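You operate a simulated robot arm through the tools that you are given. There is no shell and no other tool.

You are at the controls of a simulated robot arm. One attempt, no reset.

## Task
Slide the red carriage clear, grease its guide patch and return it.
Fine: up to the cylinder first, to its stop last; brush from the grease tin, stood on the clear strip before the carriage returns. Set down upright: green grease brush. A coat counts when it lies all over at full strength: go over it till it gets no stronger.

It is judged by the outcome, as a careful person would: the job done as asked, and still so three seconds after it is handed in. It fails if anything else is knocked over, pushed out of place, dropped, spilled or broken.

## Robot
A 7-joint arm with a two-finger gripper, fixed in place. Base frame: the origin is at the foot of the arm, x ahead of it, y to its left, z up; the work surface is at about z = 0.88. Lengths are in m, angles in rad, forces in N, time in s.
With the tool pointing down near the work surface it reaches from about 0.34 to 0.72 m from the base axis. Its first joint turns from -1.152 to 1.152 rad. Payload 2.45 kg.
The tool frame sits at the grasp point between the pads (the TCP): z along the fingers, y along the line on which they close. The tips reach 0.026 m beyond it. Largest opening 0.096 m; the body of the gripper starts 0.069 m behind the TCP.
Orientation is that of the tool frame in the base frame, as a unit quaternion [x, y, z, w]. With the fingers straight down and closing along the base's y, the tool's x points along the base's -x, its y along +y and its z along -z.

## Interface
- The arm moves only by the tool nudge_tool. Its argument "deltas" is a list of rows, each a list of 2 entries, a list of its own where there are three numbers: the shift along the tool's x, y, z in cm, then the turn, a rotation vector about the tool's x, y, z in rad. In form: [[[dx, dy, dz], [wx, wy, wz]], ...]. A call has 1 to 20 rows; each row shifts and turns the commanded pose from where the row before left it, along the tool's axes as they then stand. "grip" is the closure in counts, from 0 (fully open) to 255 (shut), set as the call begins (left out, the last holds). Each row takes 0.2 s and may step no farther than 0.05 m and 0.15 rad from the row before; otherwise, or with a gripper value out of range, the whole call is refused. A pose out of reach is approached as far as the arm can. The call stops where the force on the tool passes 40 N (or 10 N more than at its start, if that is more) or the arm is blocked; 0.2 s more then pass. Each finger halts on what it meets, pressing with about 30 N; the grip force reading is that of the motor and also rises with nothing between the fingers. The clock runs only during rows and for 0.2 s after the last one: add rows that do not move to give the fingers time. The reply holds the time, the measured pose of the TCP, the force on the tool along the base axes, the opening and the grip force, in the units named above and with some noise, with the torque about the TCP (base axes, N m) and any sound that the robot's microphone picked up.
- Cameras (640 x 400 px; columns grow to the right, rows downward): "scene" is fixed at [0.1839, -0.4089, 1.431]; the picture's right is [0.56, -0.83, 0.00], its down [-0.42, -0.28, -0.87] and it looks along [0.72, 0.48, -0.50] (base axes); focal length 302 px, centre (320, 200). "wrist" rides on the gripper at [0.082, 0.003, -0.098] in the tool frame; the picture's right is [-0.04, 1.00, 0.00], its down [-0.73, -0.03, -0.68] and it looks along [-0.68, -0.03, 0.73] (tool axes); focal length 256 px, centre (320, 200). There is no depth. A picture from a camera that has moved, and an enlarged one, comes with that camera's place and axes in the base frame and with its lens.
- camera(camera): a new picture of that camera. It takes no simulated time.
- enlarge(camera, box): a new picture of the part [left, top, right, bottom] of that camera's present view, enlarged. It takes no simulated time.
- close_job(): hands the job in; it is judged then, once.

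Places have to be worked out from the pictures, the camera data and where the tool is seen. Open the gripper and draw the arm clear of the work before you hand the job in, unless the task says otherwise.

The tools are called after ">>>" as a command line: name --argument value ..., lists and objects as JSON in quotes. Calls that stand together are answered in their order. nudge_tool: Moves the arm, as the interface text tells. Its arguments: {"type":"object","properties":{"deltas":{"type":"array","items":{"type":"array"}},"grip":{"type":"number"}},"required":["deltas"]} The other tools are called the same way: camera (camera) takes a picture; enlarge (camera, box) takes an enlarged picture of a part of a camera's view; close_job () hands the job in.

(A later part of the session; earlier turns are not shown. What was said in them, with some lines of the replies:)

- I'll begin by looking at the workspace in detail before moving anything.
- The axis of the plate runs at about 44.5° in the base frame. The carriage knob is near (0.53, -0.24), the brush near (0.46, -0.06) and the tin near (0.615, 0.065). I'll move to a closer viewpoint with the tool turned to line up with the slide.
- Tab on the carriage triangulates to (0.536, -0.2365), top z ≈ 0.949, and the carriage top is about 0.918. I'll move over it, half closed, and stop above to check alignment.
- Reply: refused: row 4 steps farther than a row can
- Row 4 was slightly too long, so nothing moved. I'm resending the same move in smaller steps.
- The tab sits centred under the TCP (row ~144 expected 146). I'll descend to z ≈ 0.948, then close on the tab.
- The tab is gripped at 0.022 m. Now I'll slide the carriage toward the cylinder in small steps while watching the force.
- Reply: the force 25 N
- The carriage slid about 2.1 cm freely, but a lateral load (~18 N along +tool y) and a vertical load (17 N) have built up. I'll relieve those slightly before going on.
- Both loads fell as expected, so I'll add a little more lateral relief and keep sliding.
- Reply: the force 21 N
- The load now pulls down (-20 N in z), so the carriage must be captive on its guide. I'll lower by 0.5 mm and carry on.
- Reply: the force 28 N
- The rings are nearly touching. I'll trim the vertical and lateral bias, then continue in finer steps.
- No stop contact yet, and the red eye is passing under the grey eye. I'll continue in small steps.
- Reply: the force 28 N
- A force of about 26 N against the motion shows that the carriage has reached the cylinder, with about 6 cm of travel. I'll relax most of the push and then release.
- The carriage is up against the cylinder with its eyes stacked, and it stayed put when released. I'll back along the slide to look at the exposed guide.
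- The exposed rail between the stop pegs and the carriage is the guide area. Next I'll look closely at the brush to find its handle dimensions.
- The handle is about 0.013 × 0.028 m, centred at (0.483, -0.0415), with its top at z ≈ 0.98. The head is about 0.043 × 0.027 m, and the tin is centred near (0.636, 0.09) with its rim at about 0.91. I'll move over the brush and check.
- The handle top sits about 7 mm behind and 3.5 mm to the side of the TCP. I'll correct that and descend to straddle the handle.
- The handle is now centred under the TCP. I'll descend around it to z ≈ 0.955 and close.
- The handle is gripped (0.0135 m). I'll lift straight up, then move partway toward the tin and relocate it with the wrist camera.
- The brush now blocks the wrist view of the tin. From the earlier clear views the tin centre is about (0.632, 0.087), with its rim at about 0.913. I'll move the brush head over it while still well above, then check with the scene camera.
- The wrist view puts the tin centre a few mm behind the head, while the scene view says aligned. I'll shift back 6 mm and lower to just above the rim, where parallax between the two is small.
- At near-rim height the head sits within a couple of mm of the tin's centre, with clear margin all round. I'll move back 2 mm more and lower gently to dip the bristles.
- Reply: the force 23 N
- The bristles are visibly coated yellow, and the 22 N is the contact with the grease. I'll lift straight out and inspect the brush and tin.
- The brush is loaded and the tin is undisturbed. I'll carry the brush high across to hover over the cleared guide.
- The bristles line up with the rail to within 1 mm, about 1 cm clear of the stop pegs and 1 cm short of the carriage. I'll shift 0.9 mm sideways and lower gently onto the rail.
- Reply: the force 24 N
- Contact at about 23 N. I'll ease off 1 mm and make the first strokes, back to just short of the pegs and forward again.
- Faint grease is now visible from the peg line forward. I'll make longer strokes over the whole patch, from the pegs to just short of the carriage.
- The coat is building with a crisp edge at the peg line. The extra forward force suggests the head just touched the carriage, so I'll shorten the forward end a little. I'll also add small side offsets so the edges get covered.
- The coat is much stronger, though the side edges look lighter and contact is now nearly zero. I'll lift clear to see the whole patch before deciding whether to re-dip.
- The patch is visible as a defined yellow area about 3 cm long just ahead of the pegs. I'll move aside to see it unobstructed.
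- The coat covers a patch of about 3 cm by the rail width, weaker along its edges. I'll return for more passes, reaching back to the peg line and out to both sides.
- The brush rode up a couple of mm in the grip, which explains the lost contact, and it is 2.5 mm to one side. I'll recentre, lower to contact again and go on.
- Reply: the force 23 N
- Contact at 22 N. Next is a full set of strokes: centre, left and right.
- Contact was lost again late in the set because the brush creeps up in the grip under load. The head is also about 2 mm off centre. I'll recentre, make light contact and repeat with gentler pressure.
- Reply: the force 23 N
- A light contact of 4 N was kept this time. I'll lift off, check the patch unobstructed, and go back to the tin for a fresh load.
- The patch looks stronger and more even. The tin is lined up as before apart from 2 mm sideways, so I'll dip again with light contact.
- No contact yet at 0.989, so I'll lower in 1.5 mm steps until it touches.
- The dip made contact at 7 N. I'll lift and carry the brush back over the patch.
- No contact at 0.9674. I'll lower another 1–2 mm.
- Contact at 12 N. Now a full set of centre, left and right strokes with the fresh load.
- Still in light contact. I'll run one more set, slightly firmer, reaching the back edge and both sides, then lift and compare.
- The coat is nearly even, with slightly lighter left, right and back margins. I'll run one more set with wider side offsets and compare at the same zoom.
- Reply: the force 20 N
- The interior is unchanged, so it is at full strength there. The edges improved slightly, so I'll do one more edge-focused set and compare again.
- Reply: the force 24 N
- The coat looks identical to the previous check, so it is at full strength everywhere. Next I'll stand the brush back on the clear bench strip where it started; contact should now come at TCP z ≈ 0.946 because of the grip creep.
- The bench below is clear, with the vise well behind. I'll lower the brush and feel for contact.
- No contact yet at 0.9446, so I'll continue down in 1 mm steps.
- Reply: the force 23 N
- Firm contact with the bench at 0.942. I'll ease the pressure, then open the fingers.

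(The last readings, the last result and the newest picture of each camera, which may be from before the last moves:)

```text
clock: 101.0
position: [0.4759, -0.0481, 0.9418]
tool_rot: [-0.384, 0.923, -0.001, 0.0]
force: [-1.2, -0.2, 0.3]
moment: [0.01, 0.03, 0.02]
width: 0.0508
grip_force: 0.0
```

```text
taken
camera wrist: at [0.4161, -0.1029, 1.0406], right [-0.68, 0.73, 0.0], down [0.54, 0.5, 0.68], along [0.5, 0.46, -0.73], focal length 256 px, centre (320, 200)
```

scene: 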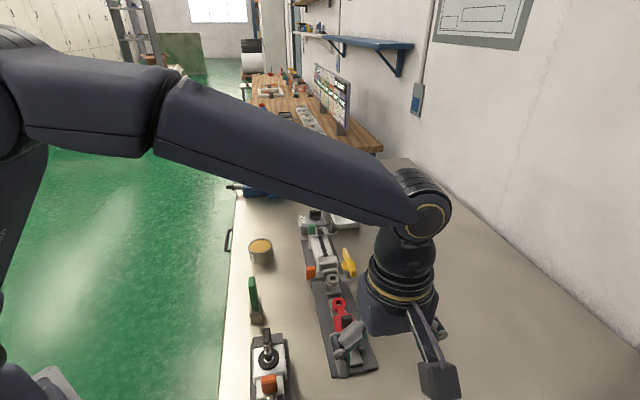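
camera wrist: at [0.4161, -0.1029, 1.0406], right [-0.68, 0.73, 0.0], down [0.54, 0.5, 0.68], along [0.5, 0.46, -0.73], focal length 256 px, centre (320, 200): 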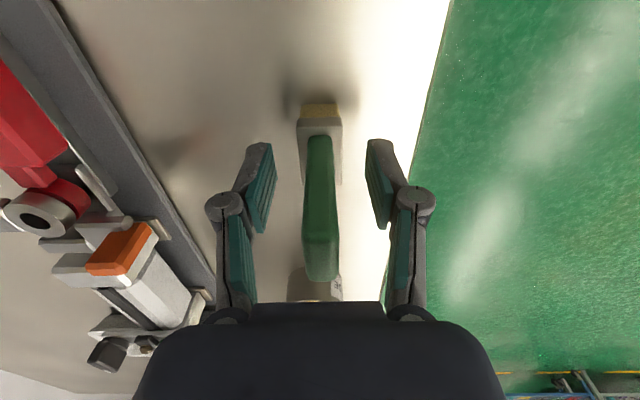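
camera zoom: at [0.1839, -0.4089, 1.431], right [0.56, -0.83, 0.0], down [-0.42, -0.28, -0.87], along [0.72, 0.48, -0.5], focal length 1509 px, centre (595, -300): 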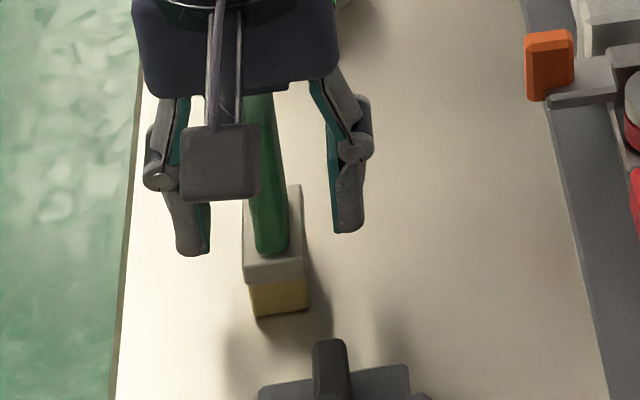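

The brush stands by itself. I'll rise straight up clear of it and then move back over the carriage tab.

>>> nudge_tool --deltas '[[[0, 0, -2], [0, 0, 0]], [[0, 0, -4], [0, 0, 0]], [[0, 0, -4], [0, 0, 0]], [[0, 0, -2], [0, 0, 0]], [[0.81, -4.38, 0], [0, 0, 0]], [[0.81, -4.38, 0], [0, 0, 0]], [[0.81, -4.38, 0], [0, 0, 0]], [[0.81, -4.38, 0], [0, 0, 0]], [[0, 0, 3.5], [0, 0, 0]], [[0, 0, 3], [0, 0, 0]], [[0, 0, 0], [0, 0, 0]]]'

>>> enlarge --camera "scene" --box '[210, 220, 330, 370]'

>>> camera --camera "wrist"

>>> enlarge --camera "wrist" --box '[240, 90, 400, 230]'

```text
clock: 103.4
position: [0.581, -0.1931, 0.9974]
tool_rot: [-0.383, 0.924, 0.0, -0.001]
force: [-1.2, -0.1, -0.1]
moment: [-0.01, 0.02, 0.01]
width: 0.0505
grip_force: 0.0
```

```text
2.67 times, centred on (270, 295) of scene
camera zoom: at [0.1839, -0.4089, 1.431], right [0.56, -0.83, 0.0], down [-0.42, -0.28, -0.87], along [0.72, 0.48, -0.5], focal length 805 px, centre (453, -53)
```

zoom: 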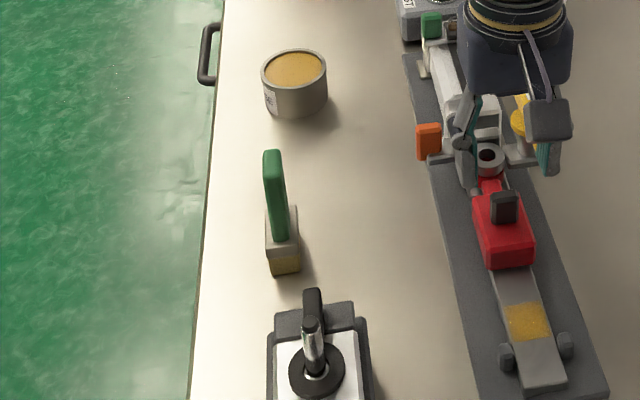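

```text
taken
camera wrist: at [0.5194, -0.2488, 1.0958], right [-0.68, 0.73, 0.0], down [0.54, 0.5, 0.68], along [0.5, 0.46, -0.73], focal length 256 px, centre (320, 200)
```

wrist: 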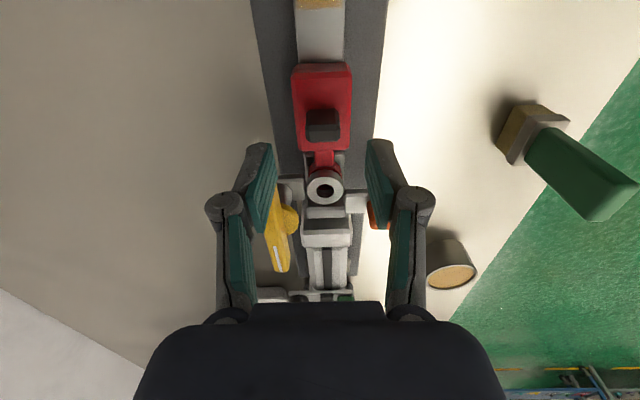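

```text
2.86 times, centred on (320, 160) of wrist
camera zoom: at [0.5194, -0.2488, 1.0958], right [-0.68, 0.73, 0.0], down [0.54, 0.5, 0.68], along [0.5, 0.46, -0.73], focal length 731 px, centre (320, 314)
```

zoom: 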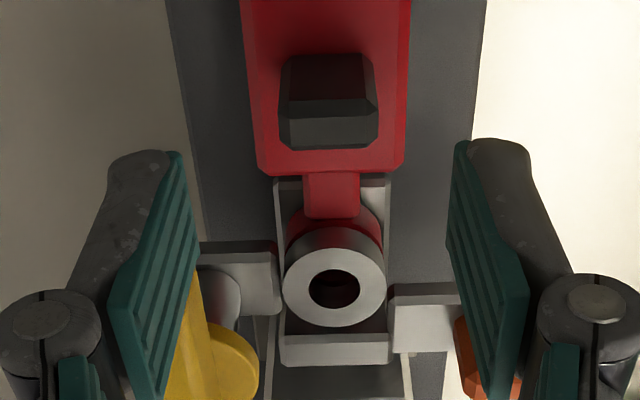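

The brush is upright and the carriage hasn't moved. The tab lies about 2 mm off the TCP, so I'll correct, descend and grip it.

>>> nudge_tool --deltas '[[[0.25, 0.13, 1.5], [0, 0, 0]], [[0, 0, 2], [0, 0, 0]], [[0, 0, 1.1], [0, 0, 0]], [[0, 0, 0], [0, 0, 0]]]'

>>> nudge_tool --deltas '[[[0, 0, 0], [0, 0, 0]], [[0, 0, 0], [0, 0, 0]], [[0, 0, 0], [0, 0, 0]], [[0, 0, 0], [0, 0, 0]]]' --grip 220

>>> enlarge --camera "wrist" --box '[240, 60, 400, 300]'

```text
clock: 104.4
position: [0.5756, -0.1946, 0.9506]
tool_rot: [-0.383, 0.924, 0.0, 0.0]
force: [-0.1, 0.0, -0.1]
moment: [0.0, -0.01, 0.01]
width: 0.0506
grip_force: 0.1
```

```text
clock: 105.4
position: [0.5758, -0.1939, 0.9505]
tool_rot: [-0.383, 0.924, 0.001, -0.001]
force: [-2.6, 1.9, 0.1]
moment: [0.13, 0.01, -0.05]
width: 0.0216
grip_force: 44.5
```

```text
1.67 times, centred on (320, 180) of wrist
camera zoom: at [0.5158, -0.2497, 1.05], right [-0.68, 0.73, 0.0], down [0.54, 0.5, 0.68], along [0.5, 0.46, -0.73], focal length 427 px, centre (320, 233)
```

zoom: 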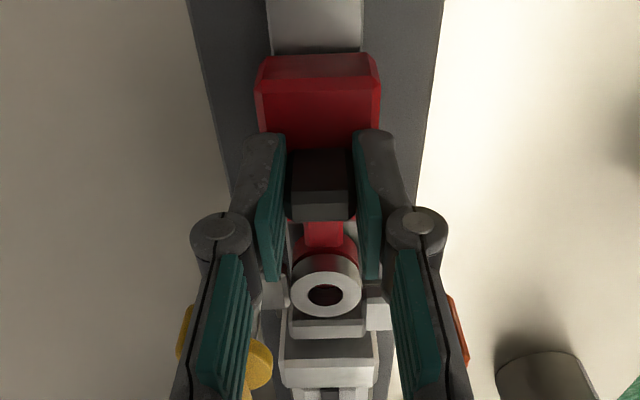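

The tab is gripped. I'll slide the carriage back toward its stop in small steps.

>>> nudge_tool --deltas '[[[0.5, -0.01, 0], [0, 0, 0]], [[0.5, -0.01, 0], [0, 0, 0]], [[0.5, -0.01, 0], [0, 0, 0]], [[0, 0, 0], [0, 0, 0]]]'

```text
clock: 106.4
position: [0.565, -0.2046, 0.952]
tool_rot: [-0.383, 0.924, 0.0, 0.0]
force: [-7.2, 8.3, 11.7]
moment: [0.01, 0.46, 0.0]
width: 0.0216
grip_force: 45.2
```

>>> nudge_tool --deltas '[[[0, 0.06, -0.05], [0, 0, 0]], [[0.5, -0.01, 0], [0, 0, 0]], [[0.5, -0.01, 0], [0, 0, 0]], [[0.5, -0.01, 0], [0, 0, 0]], [[0, 0, 0], [0, 0, 0]]]'

>>> enlarge --camera "scene" --box '[300, 270, 380, 380]'

```text
clock: 107.6
position: [0.5543, -0.2162, 0.9511]
tool_rot: [-0.383, 0.924, 0.001, -0.001]
force: [-4.3, 5.9, 1.2]
moment: [0.63, -0.47, 0.01]
width: 0.0215
grip_force: 44.8
```

```text
3.64 times, centred on (340, 325) of scene
camera zoom: at [0.1837, -0.4088, 1.4311], right [0.56, -0.83, 0.0], down [-0.42, -0.28, -0.87], along [0.72, 0.48, -0.5], focal length 1098 px, centre (247, -254)
```

zoom: 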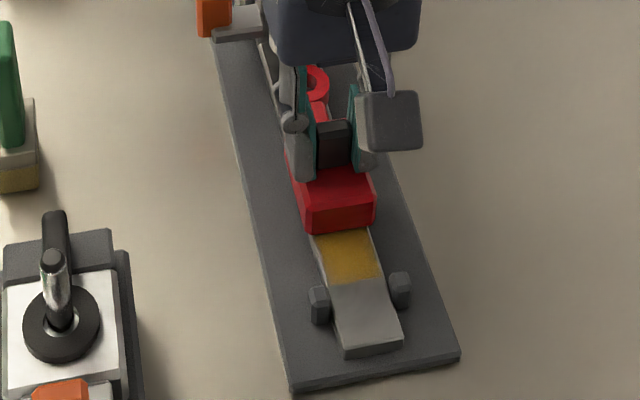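

Sliding smoothly, with about half the travel left.

>>> nudge_tool --deltas '[[[0.5, 0.02, 0], [0, 0, 0]], [[0.5, 0.02, 0], [0, 0, 0]], [[0.5, 0, 0], [0, 0, 0]], [[0, 0, 0], [0, 0, 0]]]'

```text
clock: 108.6
position: [0.5434, -0.2274, 0.9534]
tool_rot: [-0.383, 0.924, 0.0, 0.0]
force: [2.3, -1.4, -7.5]
moment: [0.3, -0.57, 0.07]
width: 0.0213
grip_force: 44.9
```

>>> nudge_tool --deltas '[[[0.4, 0, 0.04], [0, 0, 0]], [[0.4, 0, 0], [0, 0, 0]], [[0.3, 0, 0], [0, 0, 0]], [[0, 0, 0], [0, 0, 0]]]'

>>> enlarge --camera "scene" --box '[300, 290, 380, 380]'

>>> enlarge --camera "wrist" --box '[260, 20, 380, 160]'

```text
clock: 109.6
position: [0.535, -0.2348, 0.9518]
tool_rot: [-0.384, 0.924, 0.0, 0.0]
force: [5.2, -4.1, -9.5]
moment: [-0.04, -0.21, 0.02]
width: 0.0216
grip_force: 44.8
```

```text
4.44 times, centred on (340, 335) of scene
camera zoom: at [0.1842, -0.4091, 1.4309], right [0.56, -0.83, 0.0], down [-0.42, -0.28, -0.87], along [0.72, 0.48, -0.5], focal length 1342 px, centre (231, -400)
```

zoom: 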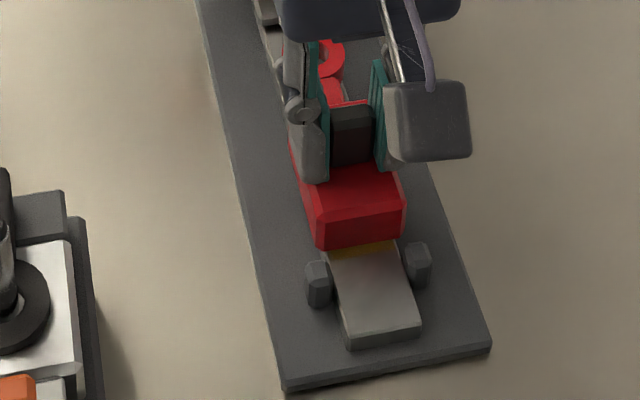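

```text
2.86 times, centred on (320, 90) of wrist
camera zoom: at [0.4752, -0.2902, 1.05], right [-0.68, 0.73, 0.0], down [0.54, 0.5, 0.68], along [0.5, 0.46, -0.73], focal length 731 px, centre (320, 514)
```

zoom: 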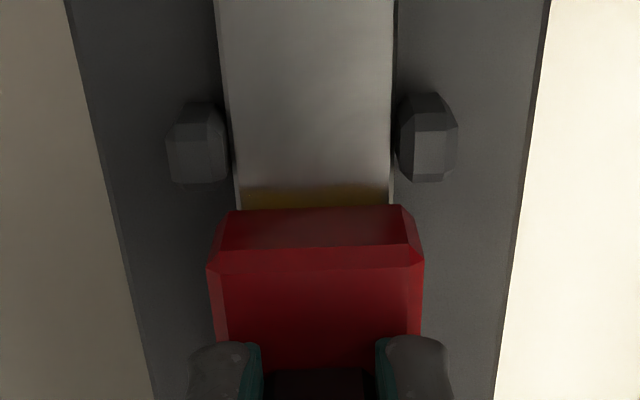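

A few mm of patch still shows, so I'll keep going gently until the carriage meets the stop pegs.

>>> nudge_tool --deltas '[[[0.2, -0.03, 0.05], [0, 0, 0]], [[0.2, 0, 0], [0, 0, 0]], [[0, 0, 0], [0, 0, 0]]]'

>>> enlarge --camera "wrist" --box '[260, 20, 380, 160]'

```text
clock: 110.4
position: [0.5338, -0.2377, 0.9523]
tool_rot: [-0.383, 0.924, 0.0, 0.001]
force: [7.9, 2.4, -2.2]
moment: [-0.7, 0.51, -0.1]
width: 0.0217
grip_force: 44.8
```

```text
2.86 times, centred on (320, 90) of wrist
camera zoom: at [0.4731, -0.2922, 1.0499], right [-0.68, 0.73, 0.0], down [0.54, 0.5, 0.68], along [0.5, 0.46, -0.73], focal length 731 px, centre (320, 514)
```

zoom: 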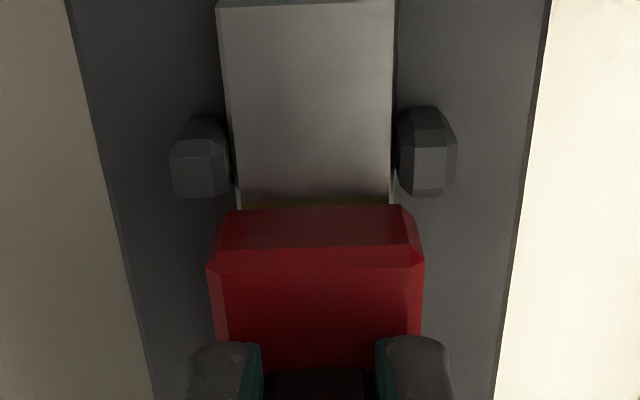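

>>> nudge_tool --deltas '[[[0.2, 0, 0], [0, 0, 0]], [[0.15, 0, 0], [0, 0, 0]], [[0, 0, 0], [0, 0, 0]]]'

>>> enlarge --camera "wrist" --box '[260, 20, 380, 160]'

>>> enlarge --camera "scene" --box '[300, 290, 380, 380]'

```text
clock: 111.2
position: [0.5327, -0.238, 0.9512]
tool_rot: [-0.384, 0.923, 0.0, 0.003]
force: [22.7, 14.0, -3.0]
moment: [0.22, -0.5, -0.19]
width: 0.0215
grip_force: 45.0
```

```text
2.86 times, centred on (320, 90) of wrist
camera zoom: at [0.4725, -0.2928, 1.0496], right [-0.68, 0.73, 0.0], down [0.53, 0.5, 0.68], along [0.5, 0.46, -0.73], focal length 731 px, centre (320, 514)
```

zoom: 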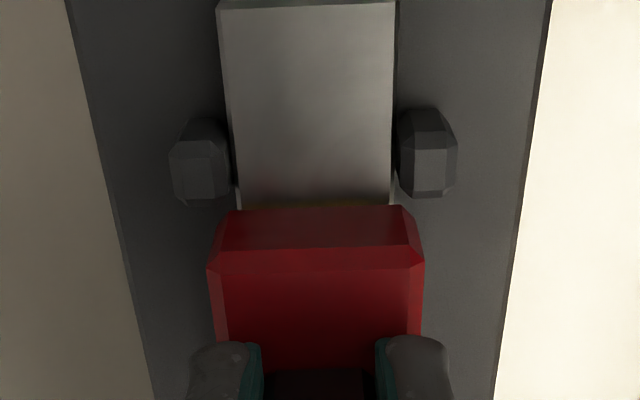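

```text
4.44 times, centred on (340, 335) of scene
camera zoom: at [0.1846, -0.4086, 1.431], right [0.56, -0.83, 0.0], down [-0.42, -0.28, -0.87], along [0.72, 0.48, -0.5], focal length 1342 px, centre (231, -400)
```

zoom: 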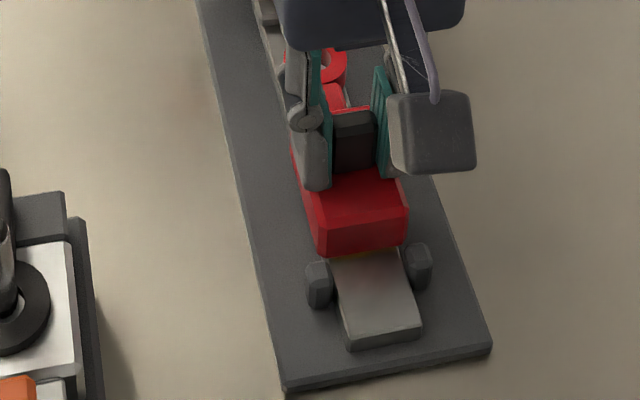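

About 26 N against the motion shows the carriage is at its stop, with the greased patch covered. I'll relax the push, release and rise straight up.

>>> nudge_tool --deltas '[[[-0.2, 0, 0], [0, 0, 0]], [[0, 0, 0], [0, 0, 0]]]'

>>> nudge_tool --deltas '[[[0, 0, 0], [0, 0, 0]], [[0, 0, 0], [0, 0, 0]], [[0, 0, 0], [0, 0, 0]], [[0, 0, 0], [0, 0, 0]]]' --grip 120

>>> nudge_tool --deltas '[[[0, 0, -2], [0, 0, 0]], [[0, 0, -4], [0, 0, 0]], [[0, 0, -4.5], [0, 0, 0]], [[0, 0, -4.5], [0, 0, 0]], [[4, 0, 0], [0, 0, 0]], [[4, 0, 0], [0, 0, 0]], [[4, 0, -2], [0, 0, 0]], [[0, 0, 0], [0, 0, 0]]]'

>>> camera --camera "wrist"

>>> enlarge --camera "wrist" --box '[285, 140, 365, 240]'

>>> camera --camera "scene"

```text
clock: 111.8
position: [0.5338, -0.2373, 0.9514]
tool_rot: [-0.383, 0.924, 0.0, 0.002]
force: [15.8, 11.3, 3.5]
moment: [0.96, -1.02, -0.06]
width: 0.0217
grip_force: 45.1
```

```text
clock: 112.8
position: [0.5315, -0.2395, 0.9505]
tool_rot: [-0.383, 0.924, 0.0, 0.0]
force: [0.3, -0.6, 0.0]
moment: [-0.01, -0.05, 0.01]
width: 0.0507
grip_force: 0.1
```

```text
clock: 114.6
position: [0.4478, -0.3238, 1.1202]
tool_rot: [-0.383, 0.924, 0.0, 0.0]
force: [0.6, -0.4, -0.4]
moment: [-0.04, 0.03, -0.01]
width: 0.0508
grip_force: 0.2
```

```text
taken
camera wrist: at [0.3869, -0.3789, 1.22], right [-0.68, 0.73, 0.0], down [0.54, 0.5, 0.68], along [0.5, 0.46, -0.73], focal length 256 px, centre (320, 200)
```

wrist: 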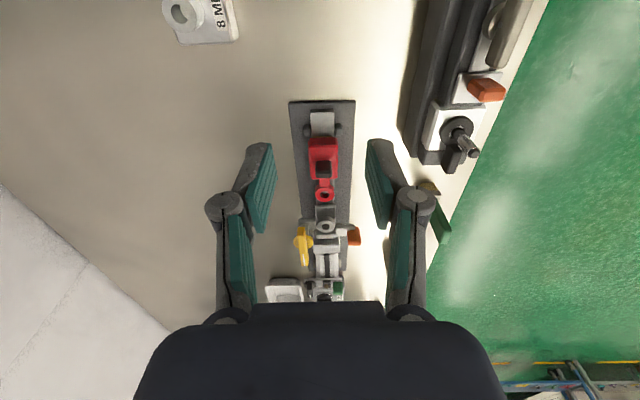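

```text
4.00 times, centred on (325, 190) of wrist
camera zoom: at [0.3869, -0.3789, 1.22], right [-0.68, 0.73, 0.0], down [0.54, 0.5, 0.68], along [0.5, 0.46, -0.73], focal length 1024 px, centre (300, 240)
```

zoom: 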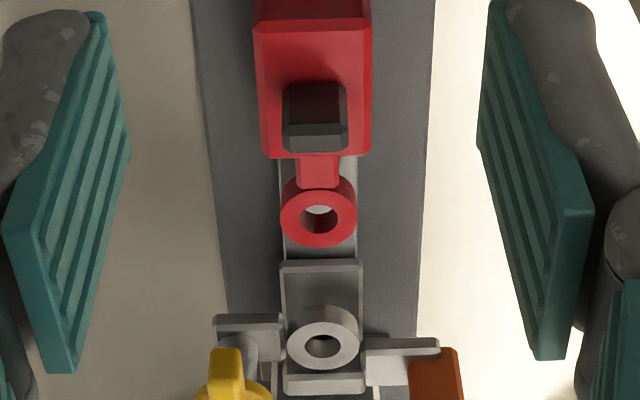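

```text
taken
```

scene: 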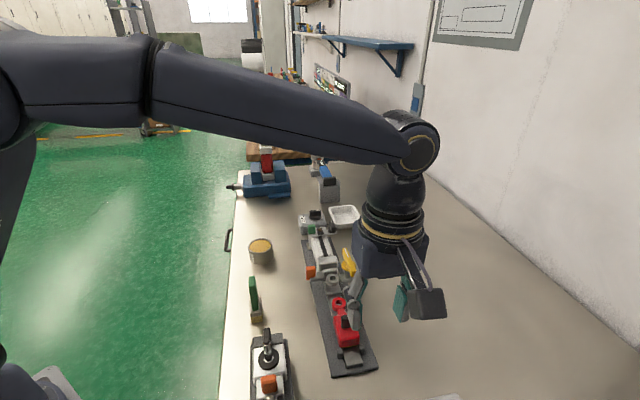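

Everything looks in place. I'll zoom in on the carriage at its stop and on the brush while drawing the arm up and clear.

>>> nudge_tool --deltas '[[[4, 0, -3], [0, 0, 0]], [[0, 0, -4.5], [0, 0, 0]], [[0, 0, -4], [0, 0, 0]], [[0, 0, 0], [0, 0, 0]]]' --grip 0

>>> enlarge --camera "scene" --box '[300, 290, 400, 390]'

>>> enlarge --camera "scene" --box '[220, 220, 320, 350]'

>>> enlarge --camera "wrist" --box '[285, 110, 365, 210]'

```text
clock: 115.6
position: [0.4175, -0.3545, 1.235]
tool_rot: [-0.383, 0.924, 0.0, 0.0]
force: [0.8, -0.6, 0.7]
moment: [0.0, -0.01, 0.01]
width: 0.096
grip_force: 0.1
```

```text
4.00 times, centred on (350, 340) of scene
camera zoom: at [0.1839, -0.4089, 1.431], right [0.56, -0.83, 0.0], down [-0.42, -0.28, -0.87], along [0.72, 0.48, -0.5], focal length 1207 px, centre (200, -360)
```

zoom: 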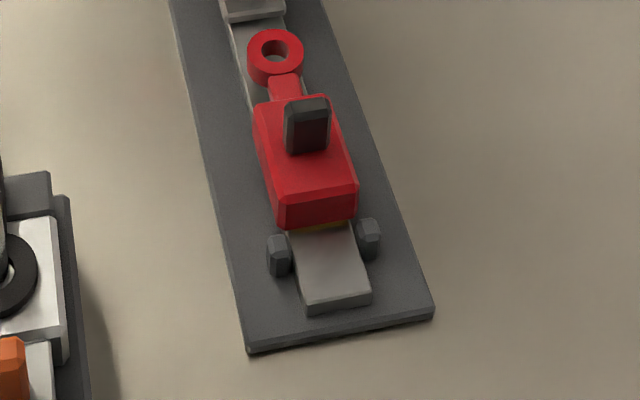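

```text
3.08 times, centred on (270, 285) of scene
camera zoom: at [0.1839, -0.4089, 1.431], right [0.56, -0.83, 0.0], down [-0.42, -0.28, -0.87], along [0.72, 0.48, -0.5], focal length 929 px, centre (474, -62)
```

zoom: 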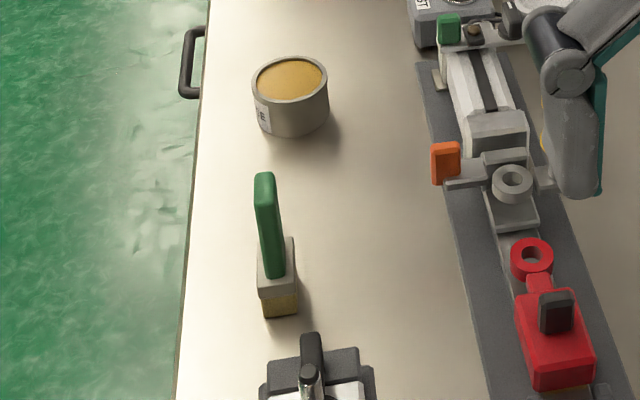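

```text
4.00 times, centred on (325, 160) of wrist
camera zoom: at [0.3572, -0.4088, 1.3332], right [-0.68, 0.73, 0.0], down [0.54, 0.5, 0.68], along [0.5, 0.46, -0.73], focal length 1024 px, centre (300, 360)
```

zoom: 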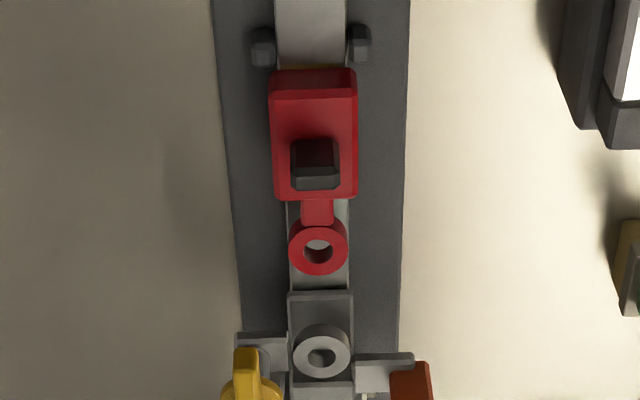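

>>> enlarge --camera "wrist" --box '[305, 112, 347, 142]'

>>> enlarge --camera "scene" --box '[332, 332, 368, 360]'

```text
13.33 times, centred on (326, 127) of wrist
camera zoom: at [0.3572, -0.4088, 1.3332], right [-0.68, 0.73, 0.0], down [0.54, 0.5, 0.68], along [0.5, 0.46, -0.73], focal length 3413 px, centre (240, 1173)
```

zoom: 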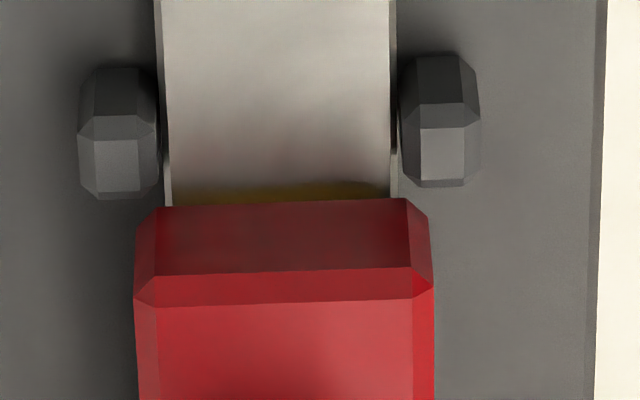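

```text
14.29 times, centred on (350, 346) of scene
camera zoom: at [0.1839, -0.4089, 1.431], right [0.56, -0.83, 0.0], down [-0.42, -0.28, -0.87], along [0.72, 0.48, -0.5], focal length 4312 px, centre (-109, -1886)
```

zoom: 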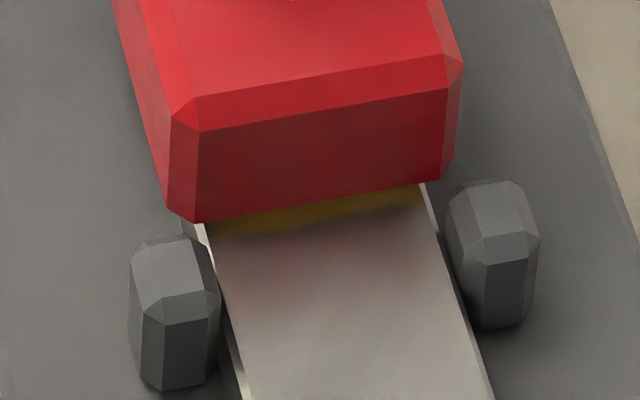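

The carriage sits at least as far back as at the start. I'll take the same zoom as the first picture for a direct comparison.

>>> enlarge --camera "scene" --box '[280, 270, 400, 390]'

```text
3.33 times, centred on (340, 330) of scene
camera zoom: at [0.1839, -0.4089, 1.431], right [0.56, -0.83, 0.0], down [-0.42, -0.28, -0.87], along [0.72, 0.48, -0.5], focal length 1006 px, centre (253, -233)
```

zoom: 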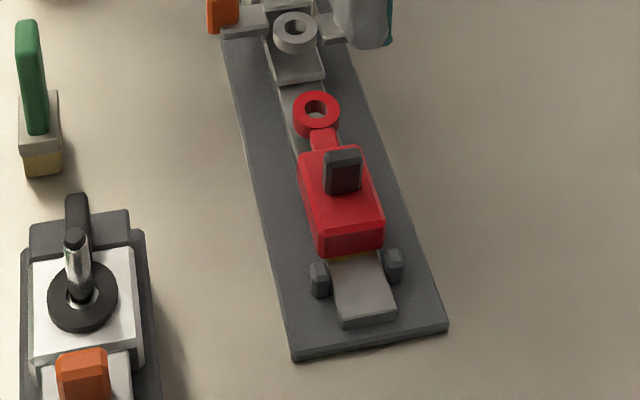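

The carriage matches its starting position at the hard stop, with the patch greased underneath. The brush stands upright on the bench strip, the tin and fixtures are undisturbed, and the gripper is open and clear. I'm handing the job in.

>>> close_job

```text
The job is handed in.
```

The guide patch is greased, the red carriage is back at its stop, and the job is handed in. No result came back with the hand-in.

- **Carriage out:** I slid it up to the cylinder, about 6 cm, until it stopped with its eye under the cylinder's eye.
- **Coat:** I loaded the brush from the tin twice and brushed the whole patch, about 3 cm by nearly the full rail width. The last two close-ups looked the same, so I took it to be at full strength.
- **Brush:** It stands upright on the bench where it started. I took "the clear strip" to mean that open strip along the bench edge. I set it down before moving the carriage back.
- **Carriage back:** I slid it until it came up hard against its stop. In the picture it is where it was at the start, with a sliver of grease about 2 mm wide showing at its rear edge.

In the final pictures nothing else looked knocked over or moved. The gripper was open and the arm clear when I handed in.
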